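You operate a simulated robot arm through the tools that you are given. There is no shell and no other tool. Be economical: measure what you need, move in short steps, check, and stop when the job is done.

You are at the controls of a simulated robot arm. One attempt, no reset.

JOB
Put the cloth to soak in the blue tub and cover it.
Fine: empty the small cup into the tub and put it back; seat the lid; spill no more than 10 ml. Set down upright: small cup.

The check looks at the end state, three seconds after you hand in, the way a careful person would. Anything else that was tipped, shoved, dropped, spilled or broken makes it a failure. A push-on lid holds only when it is set on centred and level and pressed home; a screw cap is set on level and turned clockwise until tight. Flat cloth is picked up by pressing the open fingertips on it (5 to 10 N) and closing them slowly along it; thin cloth reads only 2 to 8 mm in the jaws.

ROBOT AND FRAMES
A 7-joint arm with a two-finger parallel gripper on a trunk, on a base that drives. Base frame: it is fixed to the floor where the robot stands at the start and does not move with it; the origin is under the middle of the robot, x ahead of it, y to its left, z up; the surface under the hand at the start is at about z = 80. Units: cm, degrees, N and s.
Its first joint turns from -149.0 to 149.0 degrees. Places, roughly: cleaning cloth (10x8x7 cm) [80, 0, 80]; inside of the lidded tub [70, -30, 80]; rim of the lidded tub [70, -30, 90]; tub lid with a grip (26x19x6 cm) [70, 20, 80]. Payload 3.5 kg.
Tool frame: the origin (TCP) lies between the finger pads and is the grasp point; the fingertips stand 2.3 cm ahead of it; z points along the fingers, y is the line along which they close. Largest opening 9.4 cm; finger width 3.8, thickness 1; the body of the gripper, 5.4 by 9.6 cm, starts 3.9 cm behind the TCP.
Orientation is that of the tool frame in the base frame, as [roll, pitch, yaw] about the fixed x, y, z axes, in that order (R = Rz(yaw) Ry(pitch) Rx(roll)). With the fingers straight down and closing along the base's y, the tool's x points along the base's -x, its y along +y and its z along -z.

CONTROLS
- The arm moves only by the tool drive_tool. Its argument "commands" is a list of rows, each an object of numbers (a shift or turn left out is 0, a gripper value left out holds the last): "wx", "wy", "wz": the turn, a rotation vector about the tool's x, y, z in degrees; "dx", "dy", "dz": the shift along the tool's x, y, z in cm; "gripper": the opening, from 0 (shut) to 1 (fully open). In form: [{"wx": .., "wy": .., "wz": .., "dx": .., "dy": .., "dz": .., "gripper": ..}, ...]. A call has 1 to 12 rows; each row shifts and turns the commanded pose from where the row before left it, along the tool's axes as they then stand. Each row takes 0.2 s and may step no farther than 5 cm and 8.6 degrees from the row before; otherwise, or with a gripper value out of range, the whole call is refused. Where a pose cannot be reached the arm comes as near as it can. A force on the tool above 40 N (or 10 N above the force at the start of the call, whichever is more), or a blocked arm, ends the call early, and 0.2 s more pass. Each finger travels about 15.3 cm/s and halts on what it meets, pressing with about 25 N; the grip force reading is that of the motor and also rises with nothing between the fingers. The clock runs only during rows and for 0.2 s after the last one: add rows that do not move to give the fingers time. It gives the time, the measured TCP pose, the force on the tool (base axes), the opening and the grip force at its end, in the units of the frame above (readings bear some noise), with the torque about the TCP (base axes, N m) and any sound that the robot's microphone picked up, and new pictures: "views" is both (left out), scene, wrist or none.
- Cameras (640 x 400 px; columns grow to the right, rows downward): "scene" is now at [-23.83, 16.89, 129.34]; the picture's right is [-0.21, -0.98, 0.00], its down [-0.31, 0.07, -0.95] and it looks along [0.93, -0.20, -0.31] (base axes); focal length 261 px, centre (320, 200). "wrist" rides on the gripper at [8.6, 1.6, -7.5] in the tool frame; the picture's right is [-0.18, 0.98, 0.00], its down [-0.58, -0.11, -0.81] and it looks along [-0.79, -0.15, 0.59] (tool axes); focal length 243 px, centre (320, 200). There is no depth. A picture from a camera that has moved, and an enlarged one, comes with that camera's place and axes in the base frame and with its lens.
- roll_base(legs): drives the robot by 1 to 6 legs, each [ahead, left, turn to the left] in cm, cm and degrees, along the robot's own axes; the way and the turn of a leg run together, so that a leg with both is an arc; at most 150 cm and 180 degrees a leg. The arm and the cameras ride along, it lands a little off, and it stops where it bumps. It gives what a move gives, and a new picture of the scene camera.
- aim_head(pan, tilt): turns the head with the scene camera to pan (to the left, within 143 degrees either way) and tilt (down, from -29 to 69), counted from straight ahead of the robot. It gives what a move gives, and a new picture of the scene camera.
- inspect(camera, box): a new picture of the part [left, top, right, bottom] of that camera's present view, enlarged. The clock stands still meanwhile.
- finish_job(): hands the job in; it is judged then, once.

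Work in short steps. Places have to be worked out from the pictures, the camera data and where the tool is seen: move nearer, look again, correct. Check each grasp and each placing, and mend what went wrong. You have 120 turns and 260 pictures in all, those below and enlarged ones among them. Open the gripper and draw the arm clear of the work before you hand the job in, unless the task says otherwise; then end with one line.

The tools are called after "Request:" as name(argument=value, ...) on one line, values as JSON. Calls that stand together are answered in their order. drive_tool: Moves the arm, as the interface text tells. Its arguments: {"type":"object","properties":{"commands":{"type":"array","items":{"type":"object","properties":{"wx":{"type":"number"},"wy":{"type":"number"},"wz":{"type":"number"},"dx":{"type":"number"},"dy":{"type":"number"},"dz":{"type":"number"},"gripper":{"type":"number"}}}},"views":{"type":"string","enum":["both","scene","wrist","none"]}},"required":["commands"]} The other tools are called the same way: roll_base (legs) drives the base; aim_head (pan, tilt) turns the head that bears the scene camera; inspect (camera, box) takes an enlarged picture of a part of a camera's view; finish_job () hands the job in.

At the start:

```text
clock: 0.0
ee_pos: [77.99, -25.81, 99.92]
tool_rot: [180.0, 0.1, -180.0]
ft_force: [0.4, 1.0, -0.3]
wrist_torque: [0.0, -0.02, -0.03]
gripper_width: 9.41
grip_force: 0.1
robot x, y, heading: [0.39, 0.06, 0.1]
head pan, tilt: [-12.0, 18.4]
```

scene: 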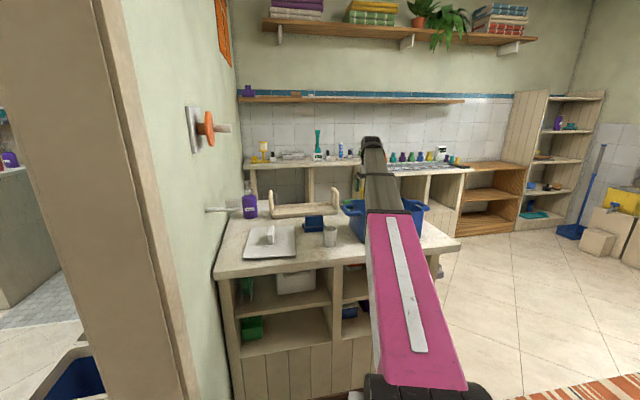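
wrist: 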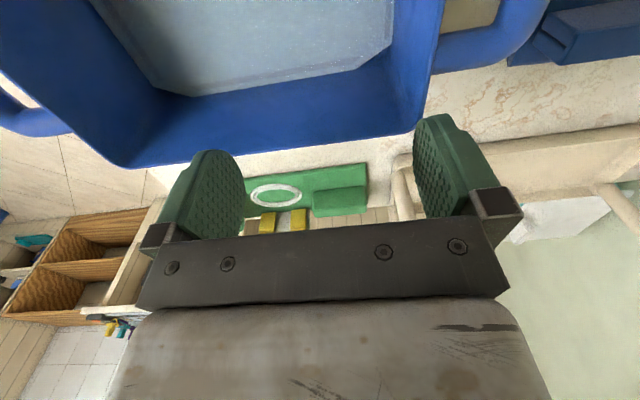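

I'll take a close look at the table in the scene camera first.

Request:
inspect(camera="scene", box=[200, 170, 470, 290])

Request:
aim_head(pan=-5, tilt=35)

```text
2.37 times, centred on (335, 230) of scene
camera zoom: at [-23.83, 16.89, 129.34], right [-0.21, -0.98, 0.0], down [-0.31, 0.07, -0.95], along [0.93, -0.2, -0.31], focal length 618 px, centre (284, 129)
```

zoom: 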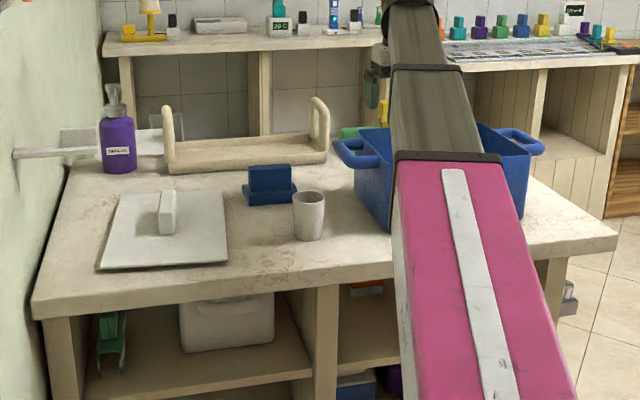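

```text
clock: 0.8
ee_pos: [78.05, -25.81, 99.99]
tool_rot: [180.0, 0.0, 180.0]
ft_force: [-0.4, -0.8, 0.1]
wrist_torque: [0.03, -0.01, 0.0]
gripper_width: 9.38
grip_force: 0.1
robot x, y, heading: [0.18, 0.1, -0.0]
head pan, tilt: [-5.0, 35.0]
camera scene: at [-24.19, 18.06, 126.69], right [-0.09, -1.0, 0.0], down [-0.57, 0.05, -0.82], along [0.82, -0.07, -0.57], focal length 261 px, centre (320, 200)
```

scene: 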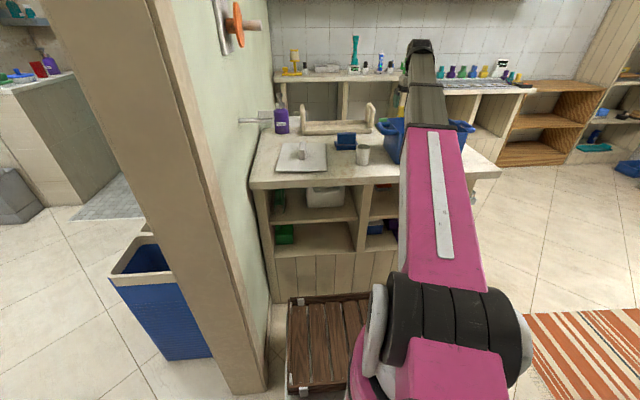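

The cup is near (66,-6), the cloth near (86,-4). I raise the arm and move it back and left to see them with the wrist camera.

Request:
drive_tool(commands=[{"dz": -4}, {"dz": -4}, {"dz": -4}, {"dx": 4, "dy": 3}, {"dx": 4, "dy": 3}, {"dx": 4, "dy": 3}, {"dx": 4, "dy": 3}, {"dx": 4, "dy": 3}, {"dx": 3, "dy": 3}, {"dy": 3}, {}])

```text
clock: 1.5
ee_pos: [78.08, -25.98, 108.25]
tool_rot: [-179.7, 0.8, -180.0]
ft_force: [6.2, -2.3, -13.5]
wrist_torque: [-0.19, -0.65, -0.03]
gripper_width: 9.39
grip_force: 0.2
robot x, y, heading: [0.11, 0.16, -0.1]
head pan, tilt: [-5.0, 35.0]
stopped in row 3: the force on the tool passed its limit at 65 N (the readings are from after the stop); the commanded pose is now the measured one
camera scene: at [-24.19, 18.06, 126.68], right [-0.09, -1.0, 0.0], down [-0.57, 0.05, -0.82], along [0.82, -0.07, -0.57], focal length 261 px, centre (320, 200)
camera wrist: at [69.46, -24.33, 115.54], right [0.18, 0.98, 0.0], down [0.57, -0.11, 0.81], along [0.8, -0.15, -0.58], focal length 243 px, centre (320, 200)
```

scene: 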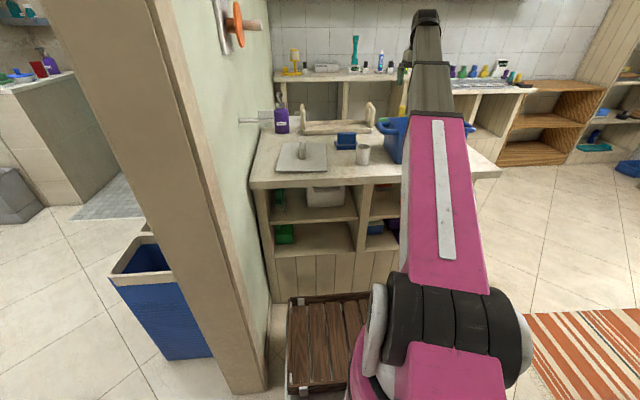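
wrist: 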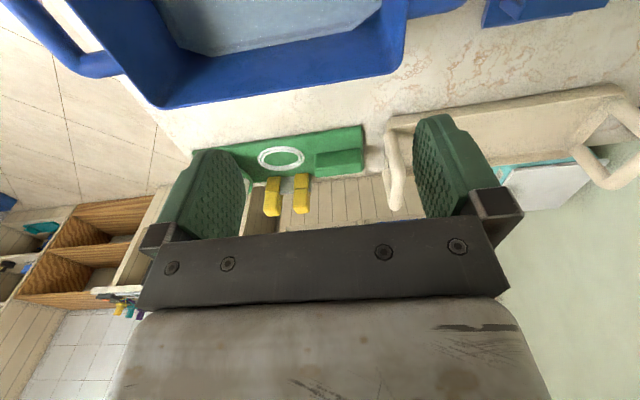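

The upward move was stopped by a force; I can't tell what is up there, so I tilt the head up to look for an obstacle.

Request:
aim_head(pan=-20, tilt=5)

Request:
drive_tool(commands=[{}], views="none")

```text
clock: 2.4
ee_pos: [78.21, -26.02, 108.18]
tool_rot: [-179.7, 0.8, -179.9]
ft_force: [9.0, -3.9, -24.3]
wrist_torque: [-0.32, -1.46, 0.04]
gripper_width: 9.4
grip_force: 0.0
robot x, y, heading: [0.19, -0.17, 0.2]
head pan, tilt: [-20.0, 5.0]
camera scene: at [-24.33, 15.69, 131.5], right [-0.34, -0.94, 0.0], down [-0.08, 0.03, -1.0], along [0.94, -0.34, -0.09], focal length 261 px, centre (320, 200)
```

scene: 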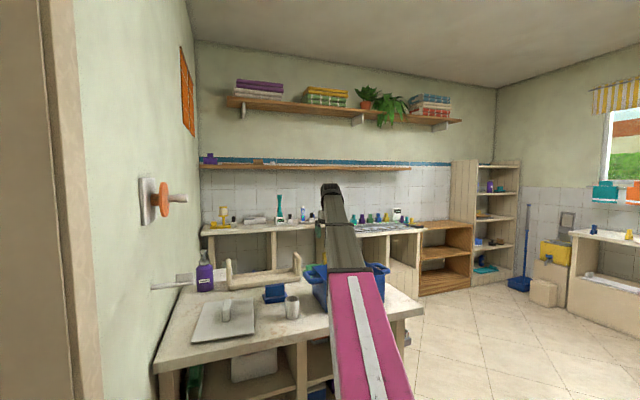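

```text
clock: 2.8
ee_pos: [78.14, -25.94, 108.23]
tool_rot: [-179.8, 0.8, 179.9]
ft_force: [10.0, -3.7, -27.3]
wrist_torque: [-0.39, -1.65, 0.09]
gripper_width: 9.37
grip_force: 0.1
robot x, y, heading: [0.04, -0.19, 0.0]
head pan, tilt: [-20.0, 5.0]
```

A steady downward push remains, so something really touches the hand. I zoom in.

Request:
inspect(camera="scene", box=[270, 150, 400, 231])

Request:
inspect(camera="wrist", box=[0, 0, 640, 400])

```text
4.92 times, centred on (335, 190) of scene
camera zoom: at [-24.33, 15.69, 131.51], right [-0.34, -0.94, 0.0], down [-0.08, 0.03, -1.0], along [0.94, -0.34, -0.09], focal length 1285 px, centre (246, 247)
```

zoom: 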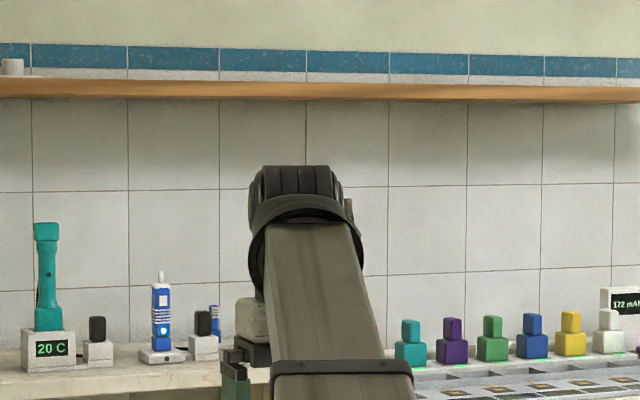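

```text
1.00 times, centred on (320, 200) of wrist (not enlarged: the box is as wide or as high as the picture)
camera zoom: at [69.45, -24.34, 115.58], right [0.18, 0.98, 0.0], down [0.57, -0.11, 0.81], along [0.8, -0.15, -0.58], focal length 243 px, centre (320, 200)
```

zoom: 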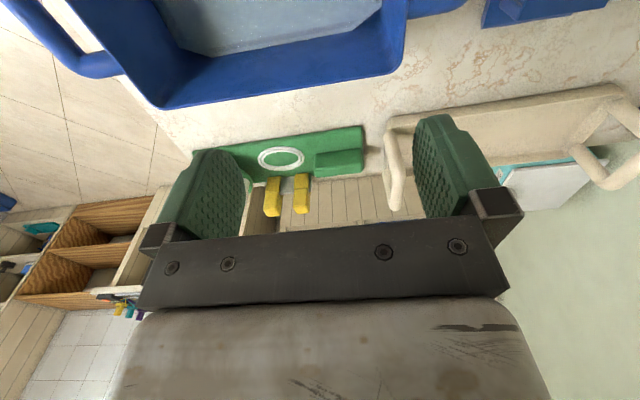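

The contact torque matches the wrist camera touching the robot's own forearm, so I back down and turn the hand so the camera is on the outer side.

Request:
drive_tool(commands=[{"dz": 3}, {"dz": 1}, {"wz": -8.5}, {"wz": -8.5}, {"wz": -8.5}, {"wz": -8.5}, {"wz": -8.5}, {"wz": -8.5}, {"wz": -8.5}, {"wz": -8.5}, {"wz": -8.5}, {"wz": -8.5}], views="wrist")

```text
clock: 5.4
ee_pos: [78.24, -25.81, 104.22]
tool_rot: [-179.3, -0.2, -94.9]
ft_force: [0.1, 0.1, 0.2]
wrist_torque: [0.01, -0.06, 0.01]
gripper_width: 9.42
grip_force: 0.0
robot x, y, heading: [-0.03, -0.25, -0.0]
head pan, tilt: [-20.0, 5.0]
camera wrist: at [75.83, -34.38, 111.73], right [-0.96, 0.27, -0.01], down [0.15, 0.57, 0.81], along [0.22, 0.77, -0.59], focal length 243 px, centre (320, 200)
```

wrist: 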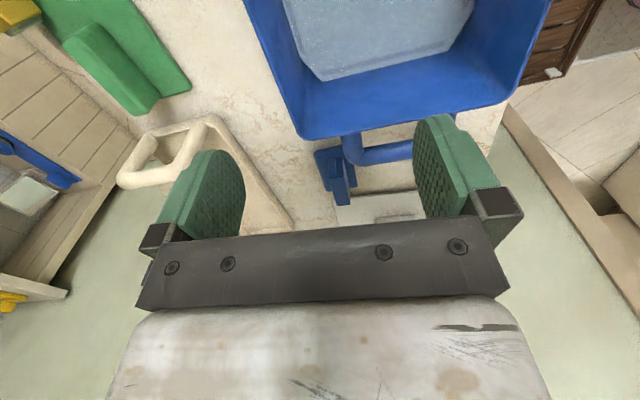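

Contact gone. I shift left/back to see the cloth and cup.

Request:
drive_tool(commands=[{"dx": -3, "dy": 0, "dz": -3}, {"dx": -3, "dz": -3}, {"dx": -3, "dz": -3}, {"dx": -3}, {}], views="wrist")

```text
clock: 6.6
ee_pos: [79.17, -13.9, 113.25]
tool_rot: [-179.3, -0.2, -95.1]
ft_force: [0.6, -1.0, -0.6]
wrist_torque: [0.03, -0.01, -0.02]
gripper_width: 9.41
grip_force: 0.0
robot x, y, heading: [-0.31, -0.13, 0.1]
head pan, tilt: [-20.0, 5.0]
camera wrist: at [76.71, -22.33, 120.66], right [-0.96, 0.27, -0.01], down [0.15, 0.57, 0.81], along [0.22, 0.77, -0.59], focal length 243 px, centre (320, 200)
```

wrist: 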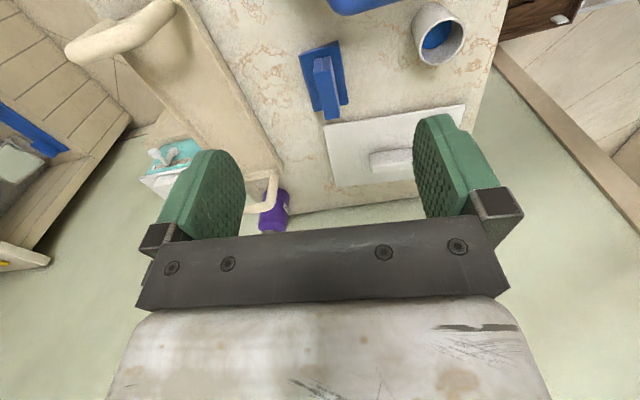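

Request:
inspect(camera="wrist", box=[280, 0, 500, 138])

```text
2.90 times, centred on (390, 69) of wrist
camera zoom: at [76.71, -22.33, 120.66], right [-0.96, 0.27, -0.01], down [0.15, 0.57, 0.81], along [0.22, 0.77, -0.59], focal length 703 px, centre (117, 580)
```

zoom: 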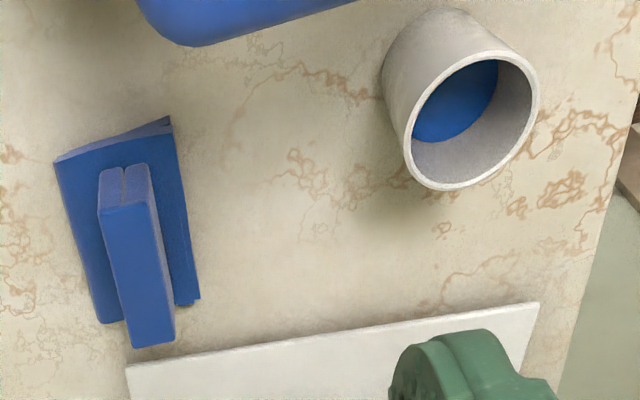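

The cloth is a pad with an upright ridge about 2 cm thick, centred near (81,-3), its top at about z 87. The current yaw already closes across it, so I move over it and look again.

Request:
drive_tool(commands=[{"dx": -4, "dy": -0.4}, {"dx": -4, "dy": -0.3}, {"dx": -3, "dy": -0.3}, {"dz": 4}, {"dz": 4}, {"dz": 4}, {"dz": 3}, {}], views="both")

Request:
aim_head(pan=-15, tilt=22)

```text
clock: 8.4
ee_pos: [81.3, -3.29, 98.19]
tool_rot: [-179.3, -0.3, -94.9]
ft_force: [-0.3, 0.6, -0.2]
wrist_torque: [-0.02, 0.0, 0.02]
gripper_width: 9.42
grip_force: 0.0
robot x, y, heading: [0.22, 0.02, -0.0]
head pan, tilt: [-20.0, 5.0]
camera scene: at [-24.33, 15.69, 131.51], right [-0.34, -0.94, 0.0], down [-0.08, 0.03, -1.0], along [0.94, -0.34, -0.09], focal length 261 px, centre (320, 200)
camera wrist: at [78.9, -11.7, 105.63], right [-0.96, 0.27, -0.01], down [0.15, 0.57, 0.81], along [0.22, 0.77, -0.59], focal length 243 px, centre (320, 200)
```

scene: 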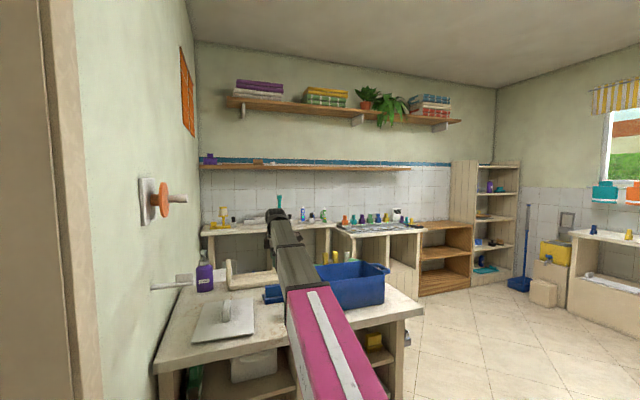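
wrist: 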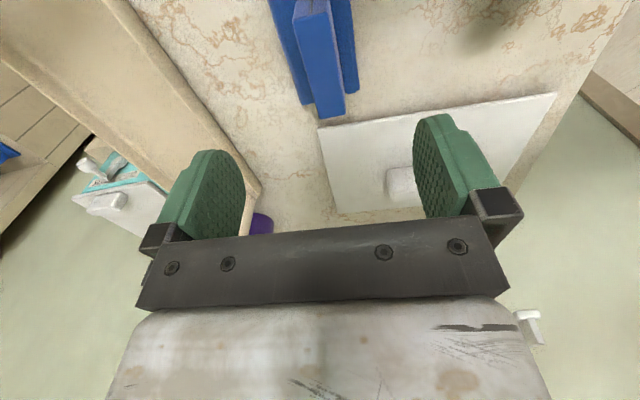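

```text
clock: 9.2
ee_pos: [81.33, -3.31, 98.15]
tool_rot: [-179.3, -0.3, -95.0]
ft_force: [0.0, -0.3, 0.1]
wrist_torque: [-0.01, 0.0, 0.02]
gripper_width: 9.4
grip_force: 0.0
robot x, y, heading: [-0.15, 0.21, -0.0]
head pan, tilt: [-15.0, 22.0]
camera scene: at [-24.0, 16.43, 128.75], right [-0.26, -0.97, 0.0], down [-0.36, 0.1, -0.93], along [0.9, -0.24, -0.37], focal length 261 px, centre (320, 200)
```

scene: 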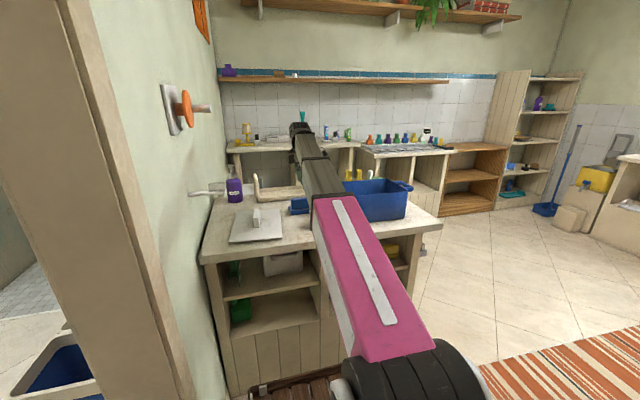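

Aligned. I descend to z≈85 straddling the ridge.

Request:
drive_tool(commands=[{"dz": 4}, {"dz": 4}, {"dz": 2}, {"dz": 1.5}, {"dz": 1.2}, {}], views="both")

```text
clock: 10.6
ee_pos: [81.47, -3.25, 85.34]
tool_rot: [-179.3, -0.2, -95.1]
ft_force: [-0.8, -0.4, -0.2]
wrist_torque: [-0.01, -0.02, 0.02]
gripper_width: 9.42
grip_force: 0.1
robot x, y, heading: [0.04, -0.04, 0.0]
head pan, tilt: [-15.0, 22.0]
camera scene: at [-24.0, 16.43, 128.75], right [-0.26, -0.97, 0.0], down [-0.36, 0.1, -0.93], along [0.9, -0.24, -0.37], focal length 261 px, centre (320, 200)
camera wrist: at [79.05, -11.68, 92.85], right [-0.96, 0.27, -0.01], down [0.15, 0.57, 0.81], along [0.22, 0.77, -0.59], focal length 243 px, centre (320, 200)
```

scene: 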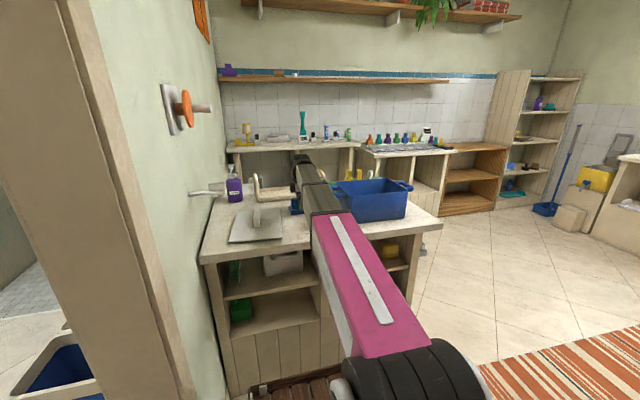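
wrist: 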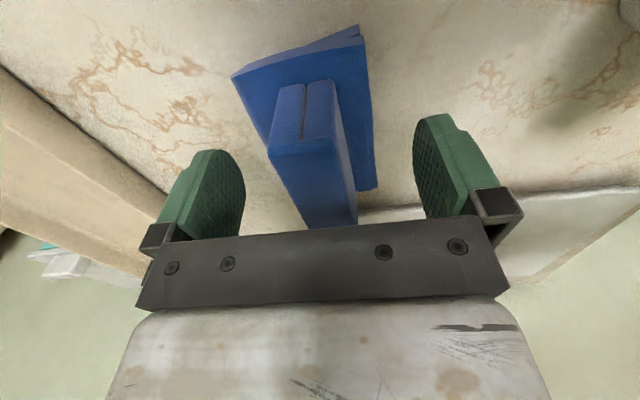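

The ridge stands between the fingers. I close.

Request:
drive_tool(commands=[{"gripper": 0.5}, {"gripper": 0.2}, {"gripper": 0.0}, {}, {}, {"dz": -2}, {}], views="wrist")

```text
clock: 12.2
ee_pos: [81.58, -3.16, 87.37]
tool_rot: [-179.3, -0.2, -95.0]
ft_force: [0.5, -0.4, -1.0]
wrist_torque: [0.04, 0.01, 0.01]
gripper_width: 2.52
grip_force: 24.9
robot x, y, heading: [0.47, 0.09, 0.1]
head pan, tilt: [-15.0, 22.0]
camera wrist: at [79.09, -11.65, 94.85], right [-0.96, 0.27, -0.01], down [0.15, 0.57, 0.81], along [0.22, 0.77, -0.59], focal length 243 px, centre (320, 200)
```

wrist: 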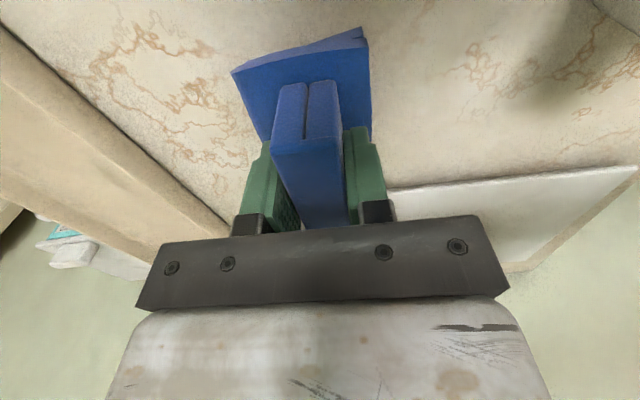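

Held (2.5 cm). I lift it clear and look at the tub.

Request:
drive_tool(commands=[{"dz": -4}, {"dz": -4}, {"dz": -4}, {"dz": -4}, {"dz": -2}, {}], views="wrist")

Request:
inspect(camera="scene", box=[190, 140, 450, 270])

```text
clock: 13.6
ee_pos: [81.48, -2.69, 105.66]
tool_rot: [-179.3, -0.2, -95.0]
ft_force: [0.0, 0.2, -0.6]
wrist_torque: [0.01, 0.0, -0.02]
gripper_width: 2.53
grip_force: 25.0
robot x, y, heading: [0.26, -0.11, -0.1]
head pan, tilt: [-15.0, 22.0]
camera wrist: at [79.16, -11.29, 113.07], right [-0.96, 0.27, -0.01], down [0.15, 0.57, 0.81], along [0.22, 0.77, -0.59], focal length 243 px, centre (320, 200)
```

wrist: 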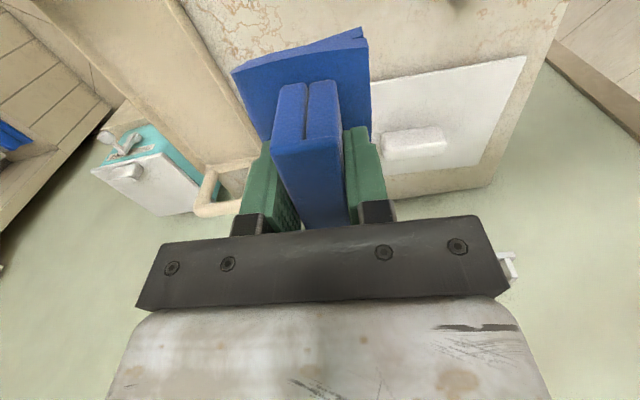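

```text
2.46 times, centred on (320, 205) of scene
camera zoom: at [-23.99, 16.43, 128.75], right [-0.26, -0.97, 0.0], down [-0.36, 0.1, -0.93], along [0.9, -0.24, -0.37], focal length 642 px, centre (320, 188)
```

zoom: 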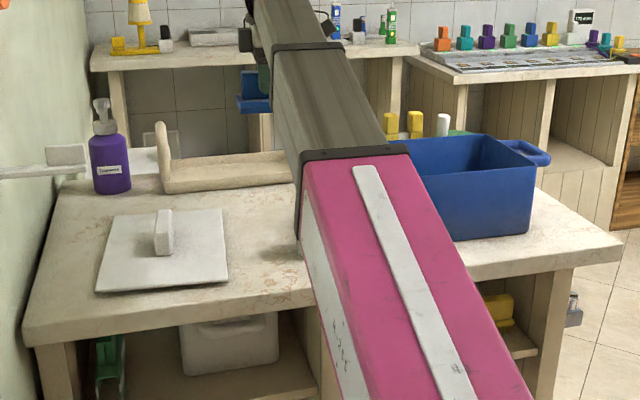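

Tub rim estimated at x 62–83, y −18 to −46, z≈90. I carry the cloth over its centre (72.5,−32) with bottom at ~100, above everything.

Request:
drive_tool(commands=[{"dx": 4.3, "dy": 0.9}, {"dx": 4.3, "dy": 0.9}, {"dx": 4.3, "dy": 0.9}, {"dx": 4.3, "dy": 0.9}, {"dx": 4.3, "dy": 0.9}, {"dx": 4.3, "dy": 0.9}, {"dx": 4.2, "dy": 1}, {}, {}], views="both")

```text
clock: 15.6
ee_pos: [72.51, -32.25, 105.7]
tool_rot: [-179.4, -0.3, -95.0]
ft_force: [0.6, -1.0, -1.2]
wrist_torque: [0.02, 0.0, 0.0]
gripper_width: 2.55
grip_force: 25.2
robot x, y, heading: [-0.13, -0.07, 0.1]
head pan, tilt: [-15.0, 22.0]
camera scene: at [-23.99, 16.43, 128.75], right [-0.26, -0.97, 0.0], down [-0.36, 0.1, -0.93], along [0.9, -0.24, -0.37], focal length 261 px, centre (320, 200)
camera wrist: at [70.08, -40.75, 113.07], right [-0.96, 0.27, -0.01], down [0.15, 0.57, 0.81], along [0.22, 0.77, -0.59], focal length 243 px, centre (320, 200)
```

scene: 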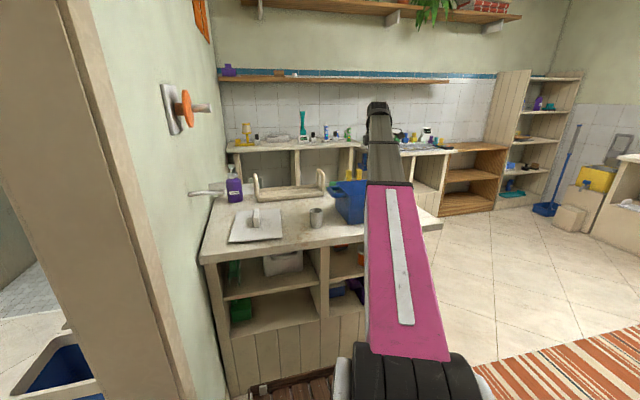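
wrist: 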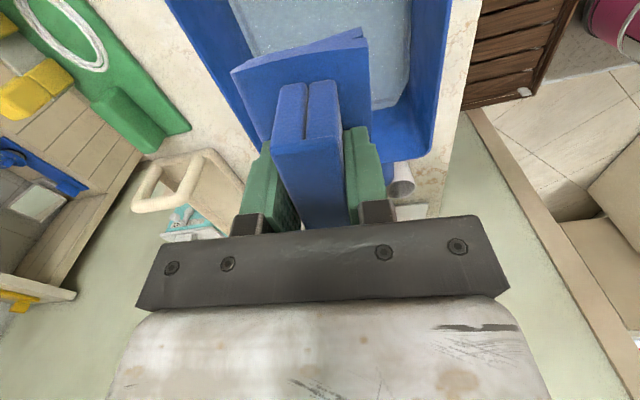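

Centred in x. I lower into the tub.

Request:
drive_tool(commands=[{"dz": 4}, {"dz": 4}, {"dz": 4}, {"dz": 3}, {"dz": 2}, {}], views="wrist")

```text
clock: 17.0
ee_pos: [72.43, -32.6, 88.56]
tool_rot: [-179.1, -0.2, -95.0]
ft_force: [0.1, -0.2, 0.6]
wrist_torque: [0.01, 0.01, -0.03]
gripper_width: 2.55
grip_force: 25.0
robot x, y, heading: [0.31, -0.25, -0.1]
head pan, tilt: [-15.0, 22.0]
camera wrist: at [69.87, -41.05, 96.0], right [-0.96, 0.27, -0.01], down [0.15, 0.57, 0.81], along [0.23, 0.77, -0.59], focal length 243 px, centre (320, 200)
```

wrist: 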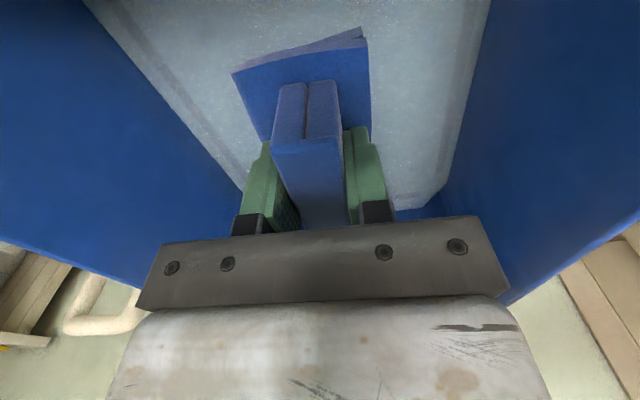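

Lower a bit more to the bottom, then release slowly.

Request:
drive_tool(commands=[{"dz": 1}, {"dz": 0.7}, {"dz": 0.5}, {}, {"gripper": 0.4}, {"gripper": 0.6}, {}, {"dz": -2}, {"dz": -4}, {"dz": -4}, {"dz": -4}], views="wrist")

```text
clock: 19.4
ee_pos: [72.19, -32.46, 100.78]
tool_rot: [-179.3, 0.0, -95.0]
ft_force: [0.0, -0.5, -0.1]
wrist_torque: [-0.01, -0.03, -0.02]
gripper_width: 5.62
grip_force: 0.0
robot x, y, heading: [-0.2, 0.08, 0.3]
head pan, tilt: [-15.0, 22.0]
camera wrist: at [69.78, -41.02, 108.15], right [-0.96, 0.27, -0.01], down [0.15, 0.57, 0.81], along [0.22, 0.77, -0.59], focal length 243 px, centre (320, 200)
```

wrist: 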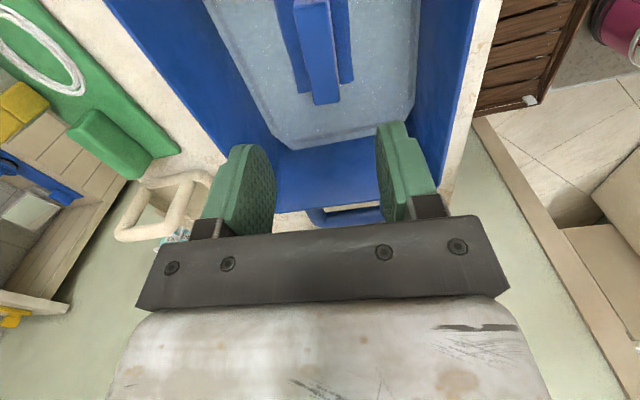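

The cloth lies in the tub. Next the cup: I'll take it from the side with a level hand, so I turn the hand on to yaw 0 (camera on far side) while moving over free space, and check behind the robot for room to back up.

Request:
drive_tool(commands=[{"dx": -4, "dz": -4}, {"dx": -4, "dy": 2, "dz": -2}, {"dx": -4, "dy": 2}, {"dx": -4, "dy": 2}, {"dx": -4, "dy": 2}, {}], views="none")

Request:
aim_head(pan=143, tilt=40)

Request:
aim_head(pan=-143, tilt=40)

```text
refused: row 1 steps farther than a row can; nothing moved
```

```text
clock: 21.9
ee_pos: [72.22, -32.4, 100.63]
tool_rot: [-179.3, -0.2, -95.0]
ft_force: [-0.2, -0.6, 1.1]
wrist_torque: [0.02, 0.02, -0.02]
gripper_width: 5.65
grip_force: 0.0
robot x, y, heading: [-0.13, 0.15, 0.2]
head pan, tilt: [143.0, 40.0]
camera scene: at [-39.75, 23.95, 125.93], right [0.6, 0.8, 0.0], down [0.51, -0.39, -0.77], along [-0.61, 0.46, -0.64], focal length 261 px, centre (320, 200)
```

scene: 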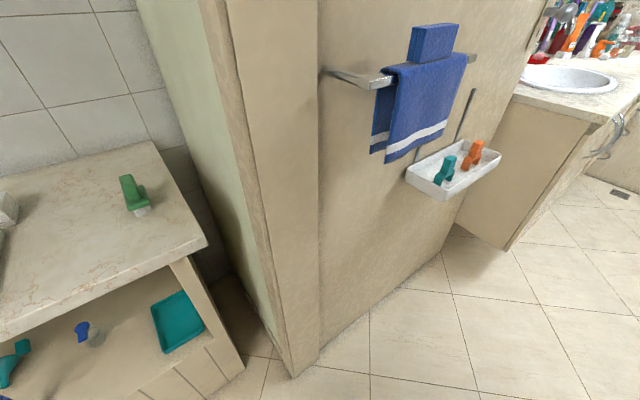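

```text
clock: 25.8
ee_pos: [72.16, -32.44, 100.64]
tool_rot: [-179.3, -0.2, -94.9]
ft_force: [0.4, -0.3, 1.0]
wrist_torque: [0.01, -0.02, -0.01]
gripper_width: 5.67
grip_force: 0.0
robot x, y, heading: [0.23, -0.05, -0.0]
head pan, tilt: [-143.0, 40.0]
camera scene: at [-39.75, 13.71, 125.93], right [-0.6, 0.8, 0.0], down [0.51, 0.39, -0.77], along [-0.61, -0.46, -0.64], focal length 261 px, centre (320, 200)
```

scene: 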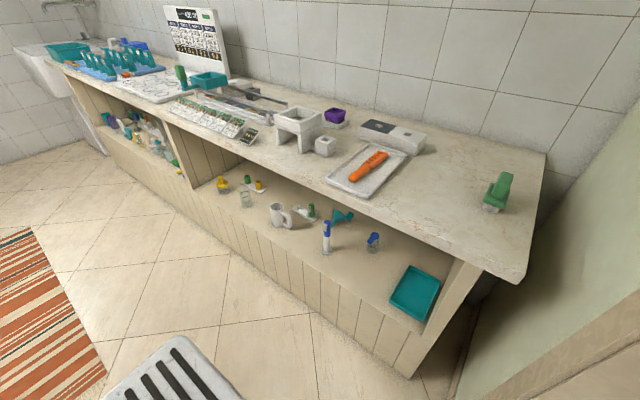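

There is about 35 cm free behind. I raise, move to about (58,-10), and turn the hand.

Request:
drive_tool(commands=[{"dz": -4}, {"dx": -4, "dy": 2}, {"dx": -4, "dy": 2.5}, {"dx": -4, "dy": 2.5}, {"dx": -4, "dy": 2.5}, {"dx": -4, "dy": 2.5}, {}], views="none")

Request:
drive_tool(commands=[{"wz": -8.5}, {"wz": -8.5}, {"wz": -8.5}, {"wz": -8.5}, {"wz": -8.5}, {"wz": -8.5}, {"wz": -8.5}, {"wz": -8.5}, {"wz": -8.5}, {"wz": -8.5}, {"wz": -8.5}, {}], views="wrist")

Request:
aim_head(pan=-15, tilt=25)

```text
clock: 27.4
ee_pos: [62.36, -11.69, 103.73]
tool_rot: [-179.3, -0.2, -95.0]
ft_force: [-0.2, 0.3, -0.1]
wrist_torque: [0.0, 0.0, 0.02]
gripper_width: 5.64
grip_force: 0.1
robot x, y, heading: [0.14, -0.13, -0.0]
head pan, tilt: [-143.0, 40.0]
```

```text
clock: 30.0
ee_pos: [62.19, -10.61, 104.13]
tool_rot: [-179.8, -0.7, -16.4]
ft_force: [0.0, 0.4, 0.8]
wrist_torque: [0.0, -0.02, 0.01]
gripper_width: 5.66
grip_force: 0.0
out of reach, approached as far as the arm can: row 10, 11
robot x, y, heading: [-0.11, -0.25, 0.2]
head pan, tilt: [-143.0, 40.0]
camera wrist: at [69.98, -14.51, 111.67], right [-0.45, -0.89, 0.0], down [-0.54, 0.27, 0.8], along [-0.71, 0.36, -0.6], focal length 243 px, centre (320, 200)
```

wrist: 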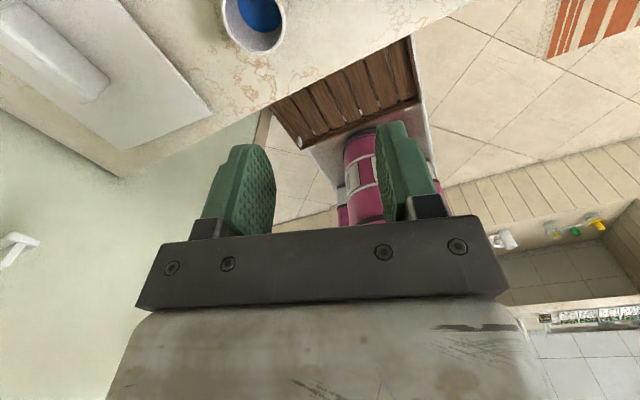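

```text
clock: 32.1
ee_pos: [62.2, -10.49, 104.16]
tool_rot: [-179.9, -0.7, -16.3]
ft_force: [-0.4, -0.6, 0.3]
wrist_torque: [-0.03, -0.03, -0.01]
gripper_width: 5.63
grip_force: 0.1
robot x, y, heading: [0.1, 0.07, 0.2]
head pan, tilt: [-15.0, 25.0]
camera scene: at [-24.06, 16.44, 128.26], right [-0.26, -0.97, 0.0], down [-0.41, 0.11, -0.91], along [0.88, -0.23, -0.42], focal length 261 px, centre (320, 200)
```

scene: 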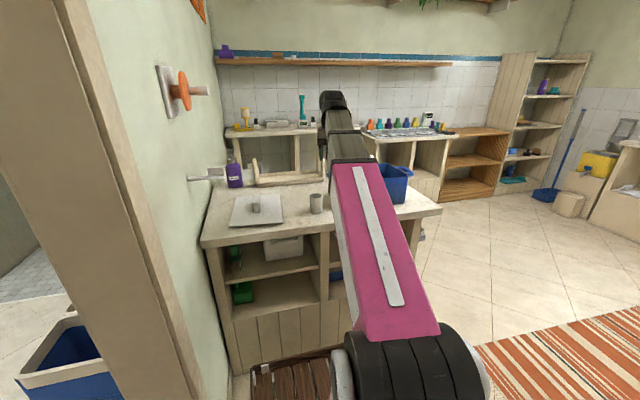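

Joint limit prevents a forward-pointing hand with camera up. Instead I'll approach the cup from the left, pointing −y (camera on top). I turn back to yaw −90 and raise clear, then pitch the hand.

Request:
drive_tool(commands=[{"wz": 8.3, "gripper": 1}, {"wz": 8.3}, {"wz": 8.3}, {"wz": 8.3}, {"wz": 8.3}, {"wz": 8.3}, {"wz": 8.3}, {"wz": 8.3}, {"wz": 7.3}, {}], views="none")

Request:
drive_tool(commands=[{"wy": 8.2}, {"wy": 8.2}, {"wy": 8.2}, {"wy": 8.2}, {"wy": 8.2}, {"wy": 8.2}, {"wy": 8.2}, {"wy": 8.2}, {"wy": 8.2}, {}], views="both")

```text
clock: 34.3
ee_pos: [62.22, -10.45, 104.3]
tool_rot: [-179.3, -0.1, -90.1]
ft_force: [-0.7, 0.4, 0.4]
wrist_torque: [0.02, 0.0, 0.03]
gripper_width: 9.42
grip_force: 0.1
robot x, y, heading: [-0.08, -0.38, 0.1]
head pan, tilt: [-15.0, 25.0]
```

```text
clock: 36.5
ee_pos: [62.16, -10.56, 104.14]
tool_rot: [-177.3, -74.0, -92.5]
ft_force: [0.2, -0.7, -0.3]
wrist_torque: [-0.01, -0.01, 0.03]
gripper_width: 9.4
grip_force: 0.0
robot x, y, heading: [0.04, -0.02, -0.2]
head pan, tilt: [-15.0, 25.0]
camera scene: at [-24.06, 16.45, 128.26], right [-0.26, -0.97, 0.0], down [-0.41, 0.11, -0.91], along [0.88, -0.23, -0.42], focal length 261 px, centre (320, 200)
camera wrist: at [60.53, -5.79, 114.43], right [-0.98, 0.05, -0.19], down [0.11, 0.94, -0.34], along [0.16, -0.35, -0.92], focal length 243 px, centre (320, 200)
```

scene: 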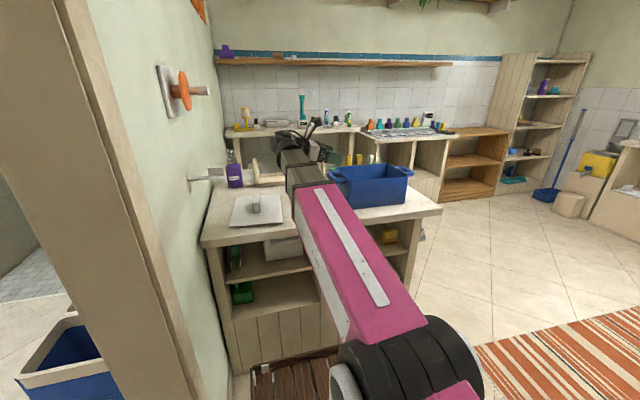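
wrist: 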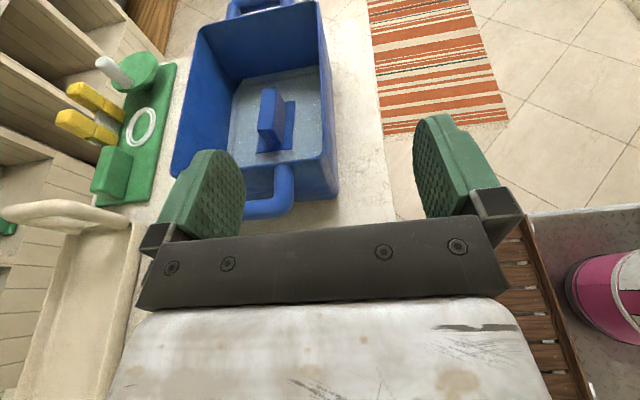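

The hand is pointing −y with the camera above. I level a little more, then back off left and look at the cup, zooming on the tub as well.

Request:
inspect(camera="wrist", box=[150, 0, 360, 230])

Request:
drive_tool(commands=[{"wy": 8}, {"dz": -4, "dy": -1}, {"dz": -4, "dy": -1}, {"dz": -4, "dy": -1}, {"dz": -4, "dy": -1}, {"dz": -1}, {}], views="wrist")

```text
1.74 times, centred on (255, 115) of wrist
camera zoom: at [60.53, -5.79, 114.43], right [-0.98, 0.05, -0.19], down [0.11, 0.94, -0.34], along [0.16, -0.35, -0.92], focal length 422 px, centre (433, 348)
```

zoom: 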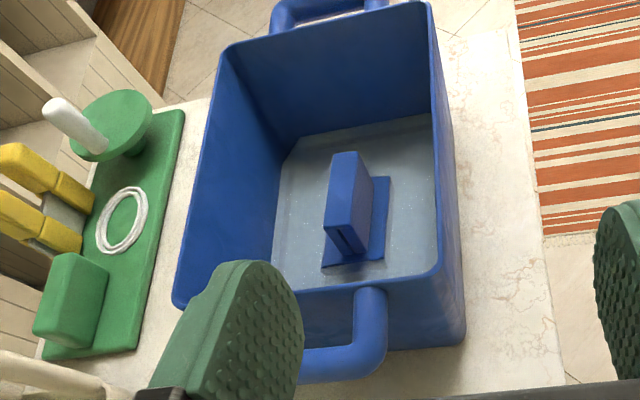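

```text
clock: 38.1
ee_pos: [66.2, 6.5, 106.74]
tool_rot: [-174.8, -81.9, -95.2]
ft_force: [-0.3, 0.0, 0.5]
wrist_torque: [-0.01, 0.0, 0.0]
gripper_width: 9.41
grip_force: 0.1
robot x, y, heading: [0.26, 0.15, -0.0]
head pan, tilt: [-15.0, 25.0]
camera wrist: at [64.54, 12.62, 116.32], right [-0.98, 0.03, -0.19], down [0.11, 0.88, -0.46], along [0.16, -0.47, -0.87], focal length 243 px, centre (320, 200)
```

wrist: 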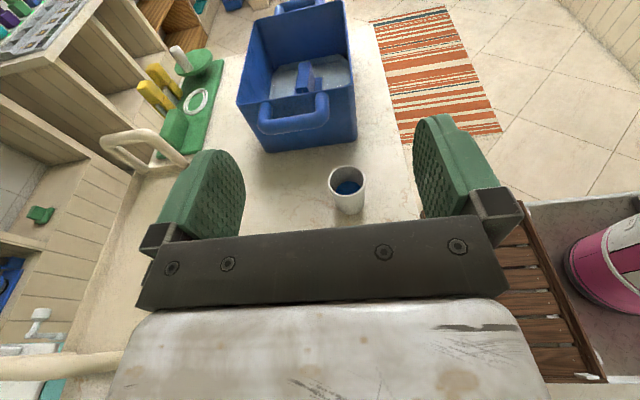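

The rim heights triangulate: tub rim ≈ z 92, centre ≈ (72.7,−33); cup ≈ (66,−6.2), rim at ≈ 86.6. I tilt the hand to about 26° below level and come to a pre-grasp pose in front of the cup.

Request:
drive_tool(commands=[{"wy": -6}, {"wy": -6}, {"wy": -6}, {"dx": -3.7, "dz": 3.1}, {"dx": -3.7, "dz": 3.1}, {"dx": -3.7, "dz": 3.1}, {}], views="both")

```text
clock: 39.7
ee_pos: [65.91, 2.87, 92.62]
tool_rot: [-178.4, -64.0, -91.5]
ft_force: [0.1, -0.5, 0.2]
wrist_torque: [0.02, 0.01, -0.02]
gripper_width: 9.41
grip_force: 0.1
robot x, y, heading: [-0.06, 0.03, -0.0]
head pan, tilt: [-15.0, 25.0]
camera scene: at [-24.06, 16.45, 128.26], right [-0.26, -0.97, 0.0], down [-0.41, 0.11, -0.91], along [0.88, -0.23, -0.42], focal length 261 px, centre (320, 200)
camera wrist: at [64.07, 5.64, 103.69], right [-0.98, 0.08, -0.18], down [0.11, 0.98, -0.17], along [0.16, -0.18, -0.97], focal length 243 px, centre (320, 200)
```

scene: 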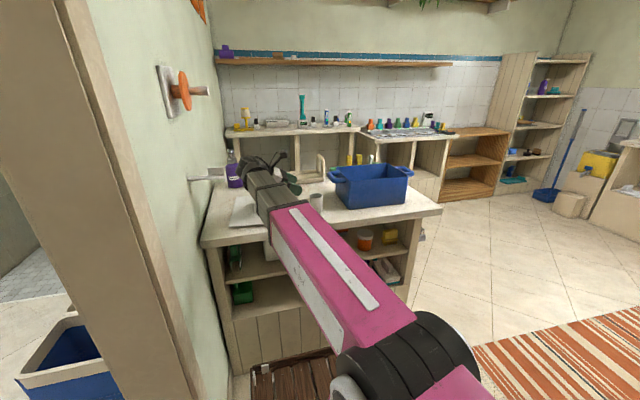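
wrist: 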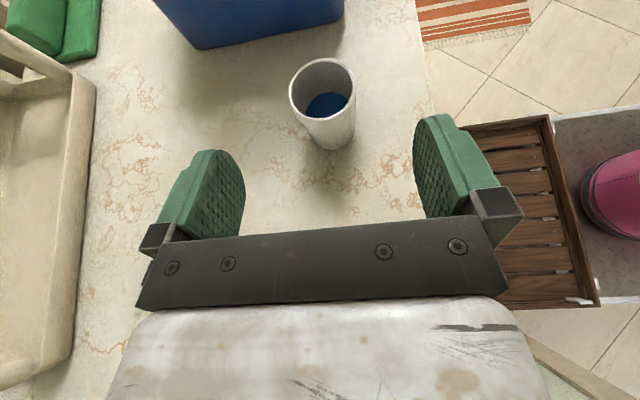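

Cup centre confirmed at (66.0,−6.2), aligned with the fingers. I lower and slide the open fingers around it.

Request:
drive_tool(commands=[{"dx": -3.4}, {"dz": 4}, {"dz": 3}, {"dz": 2.5}, {}], views="wrist")

```text
clock: 40.9
ee_pos: [66.41, -4.16, 85.12]
tool_rot: [-178.3, -63.9, -91.5]
ft_force: [-0.2, 0.2, 0.2]
wrist_torque: [0.01, 0.0, 0.0]
gripper_width: 9.41
grip_force: 0.2
robot x, y, heading: [-0.04, -0.11, -0.2]
head pan, tilt: [-15.0, 25.0]
camera wrist: at [64.75, -1.27, 96.27], right [-0.98, 0.08, -0.18], down [0.11, 0.98, -0.17], along [0.16, -0.18, -0.97], focal length 243 px, centre (320, 200)
```

wrist: 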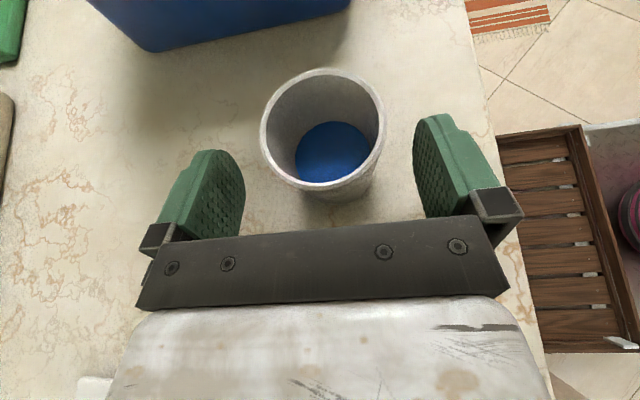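

Slight shift of 0.4 cm in x, move in 1.5 cm, and close slowly.

Request:
drive_tool(commands=[{"dy": 0.4}, {"dz": 1.4}, {"gripper": 0.8}, {"gripper": 0.7}, {"gripper": 0.62}, {"gripper": 0.56}, {"gripper": 0.5}, {"gripper": 0.45}, {}], views="wrist")

```text
clock: 42.9
ee_pos: [66.15, -5.38, 84.64]
tool_rot: [-178.3, -63.9, -91.5]
ft_force: [-0.2, -0.5, 0.6]
wrist_torque: [-0.06, -0.03, 0.0]
gripper_width: 5.25
grip_force: 24.9
robot x, y, heading: [-0.2, -0.2, -0.2]
head pan, tilt: [-15.0, 25.0]
camera wrist: at [64.37, -2.53, 95.68], right [-0.98, 0.08, -0.18], down [0.11, 0.98, -0.17], along [0.16, -0.18, -0.97], focal length 243 px, centre (320, 200)
```

wrist: 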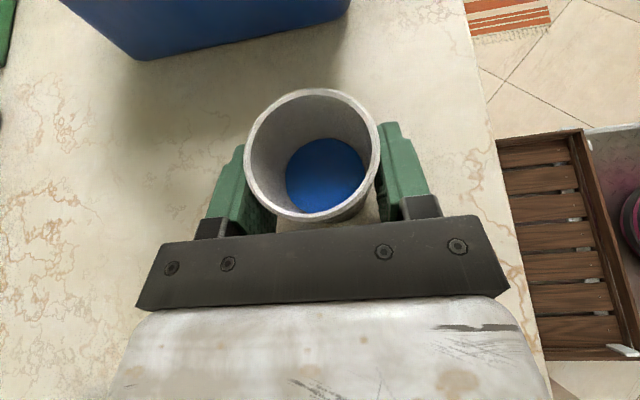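

Gripped (5.25 cm, 25 N). I lift it slowly straight up to z≈101.

Request:
drive_tool(commands=[{"dx": 0.9, "dz": -0.44}, {"dx": 1.35, "dz": -0.66}, {"dx": 1.8, "dz": -0.88}, {"dx": 1.8, "dz": -0.88}, {"dx": 1.8, "dz": -0.88}, {"dx": 1.8, "dz": -0.88}, {"dx": 1.8, "dz": -0.88}, {"dx": 1.8, "dz": -0.88}, {"dx": 1.35, "dz": -0.66}, {}], views="wrist")

```text
clock: 45.1
ee_pos: [65.84, -5.47, 100.6]
tool_rot: [-178.4, -63.9, -91.5]
ft_force: [-0.3, -0.5, -1.1]
wrist_torque: [0.01, -0.01, -0.02]
gripper_width: 5.25
grip_force: 24.9
robot x, y, heading: [0.12, -0.15, -0.1]
head pan, tilt: [-15.0, 25.0]
camera wrist: at [64.08, -2.61, 111.63], right [-0.98, 0.08, -0.18], down [0.11, 0.98, -0.17], along [0.16, -0.18, -0.97], focal length 243 px, centre (320, 200)
```

wrist: 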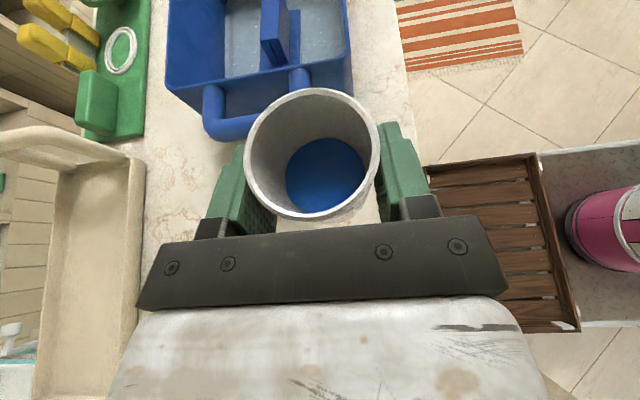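

I carry it over the tub to about (75,−32,101) in moderate steps.

Request:
drive_tool(commands=[{"dx": 0.7, "dy": -0.5, "dz": 1.4}, {"dx": 1.2, "dy": -1, "dz": 2.4}, {"dx": 1.4, "dy": -1.1, "dz": 2.9}, {"dx": 1.4, "dy": -1.1, "dz": 2.9}, {"dx": 1.4, "dy": -1.1, "dz": 2.9}, {"dx": 1.4, "dy": -1.1, "dz": 2.9}, {"dx": 1.4, "dy": -1.1, "dz": 2.9}, {"dx": 1.4, "dy": -1.1, "dz": 2.9}, {"dx": 1.1, "dy": -0.8, "dz": 2}, {"dx": 0.5, "dy": -0.3, "dz": 0.7}, {}], views="both")

```text
clock: 47.5
ee_pos: [75.09, -32.0, 100.8]
tool_rot: [-178.3, -63.9, -91.5]
ft_force: [0.1, 0.0, -0.9]
wrist_torque: [0.01, 0.03, 0.03]
gripper_width: 5.23
grip_force: 24.9
robot x, y, heading: [0.03, 0.11, 0.1]
head pan, tilt: [-15.0, 25.0]
camera scene: at [-24.06, 16.45, 128.26], right [-0.26, -0.97, 0.0], down [-0.41, 0.11, -0.91], along [0.88, -0.23, -0.42], focal length 261 px, centre (320, 200)
camera wrist: at [73.43, -29.13, 111.82], right [-0.98, 0.08, -0.18], down [0.11, 0.98, -0.17], along [0.16, -0.18, -0.97], focal length 243 px, centre (320, 200)
```

scene: 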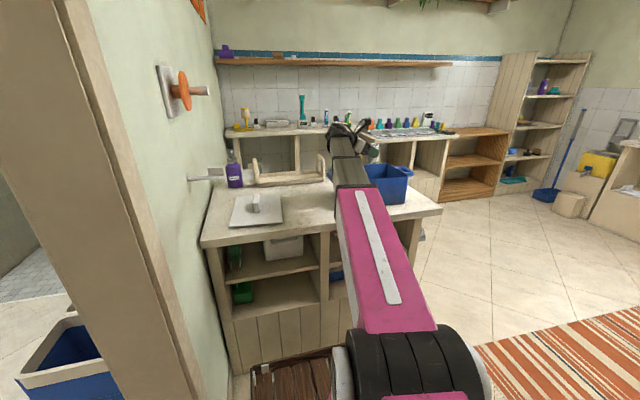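
wrist: 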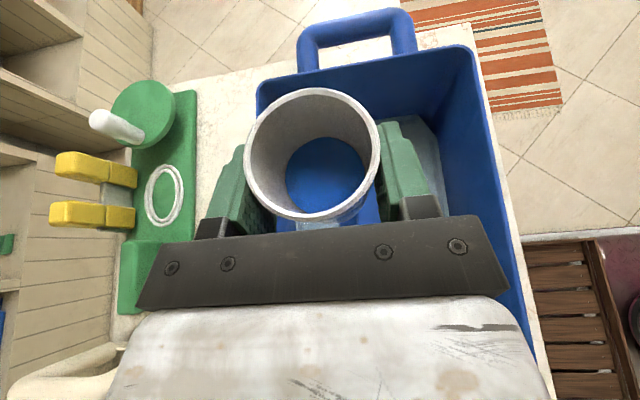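

The cup is over the tub. I tilt it toward −x (about the base's y axis), first half.

Request:
drive_tool(commands=[{"wx": 3.0, "wz": 6.2}, {"wx": 3.0, "wz": 6.2}, {"wx": 3.0, "wz": 6.2}, {"wx": 3.0, "wz": 6.2}, {"wx": 3.0, "wz": 6.2}, {"wx": 3.0, "wz": 6.2}, {"wx": 3.0, "wz": 6.2}, {"wx": 3.0, "wz": 6.2}, {}], views="both")

```text
clock: 49.5
ee_pos: [74.96, -32.18, 100.84]
tool_rot: [-106.7, -30.1, -149.6]
ft_force: [-0.1, 0.4, -1.4]
wrist_torque: [-0.01, 0.02, 0.0]
gripper_width: 5.24
grip_force: 25.1
robot x, y, heading: [-0.31, -0.14, -0.0]
head pan, tilt: [-15.0, 25.0]
camera scene: at [-24.06, 16.44, 128.26], right [-0.26, -0.97, 0.0], down [-0.41, 0.11, -0.91], along [0.88, -0.23, -0.42], focal length 261 px, centre (320, 200)
camera wrist: at [64.98, -29.18, 105.75], right [-0.41, 0.08, -0.91], down [0.2, 0.98, 0.0], along [0.89, -0.19, -0.42], focal length 243 px, centre (320, 200)
```

scene: 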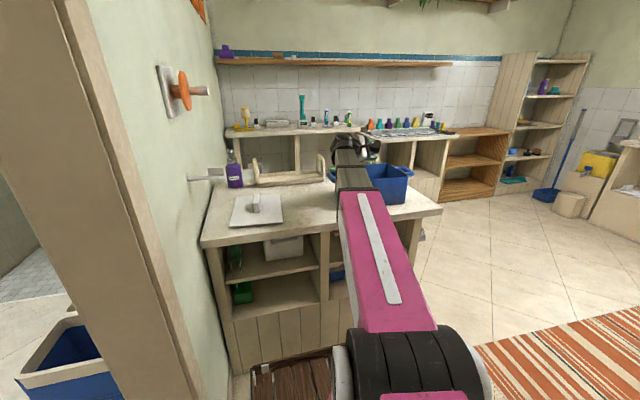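
wrist: 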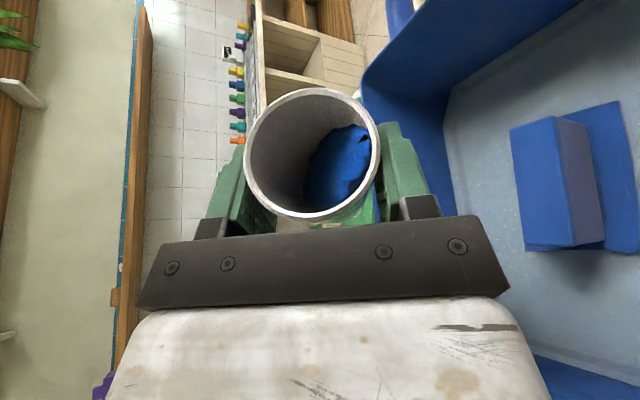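

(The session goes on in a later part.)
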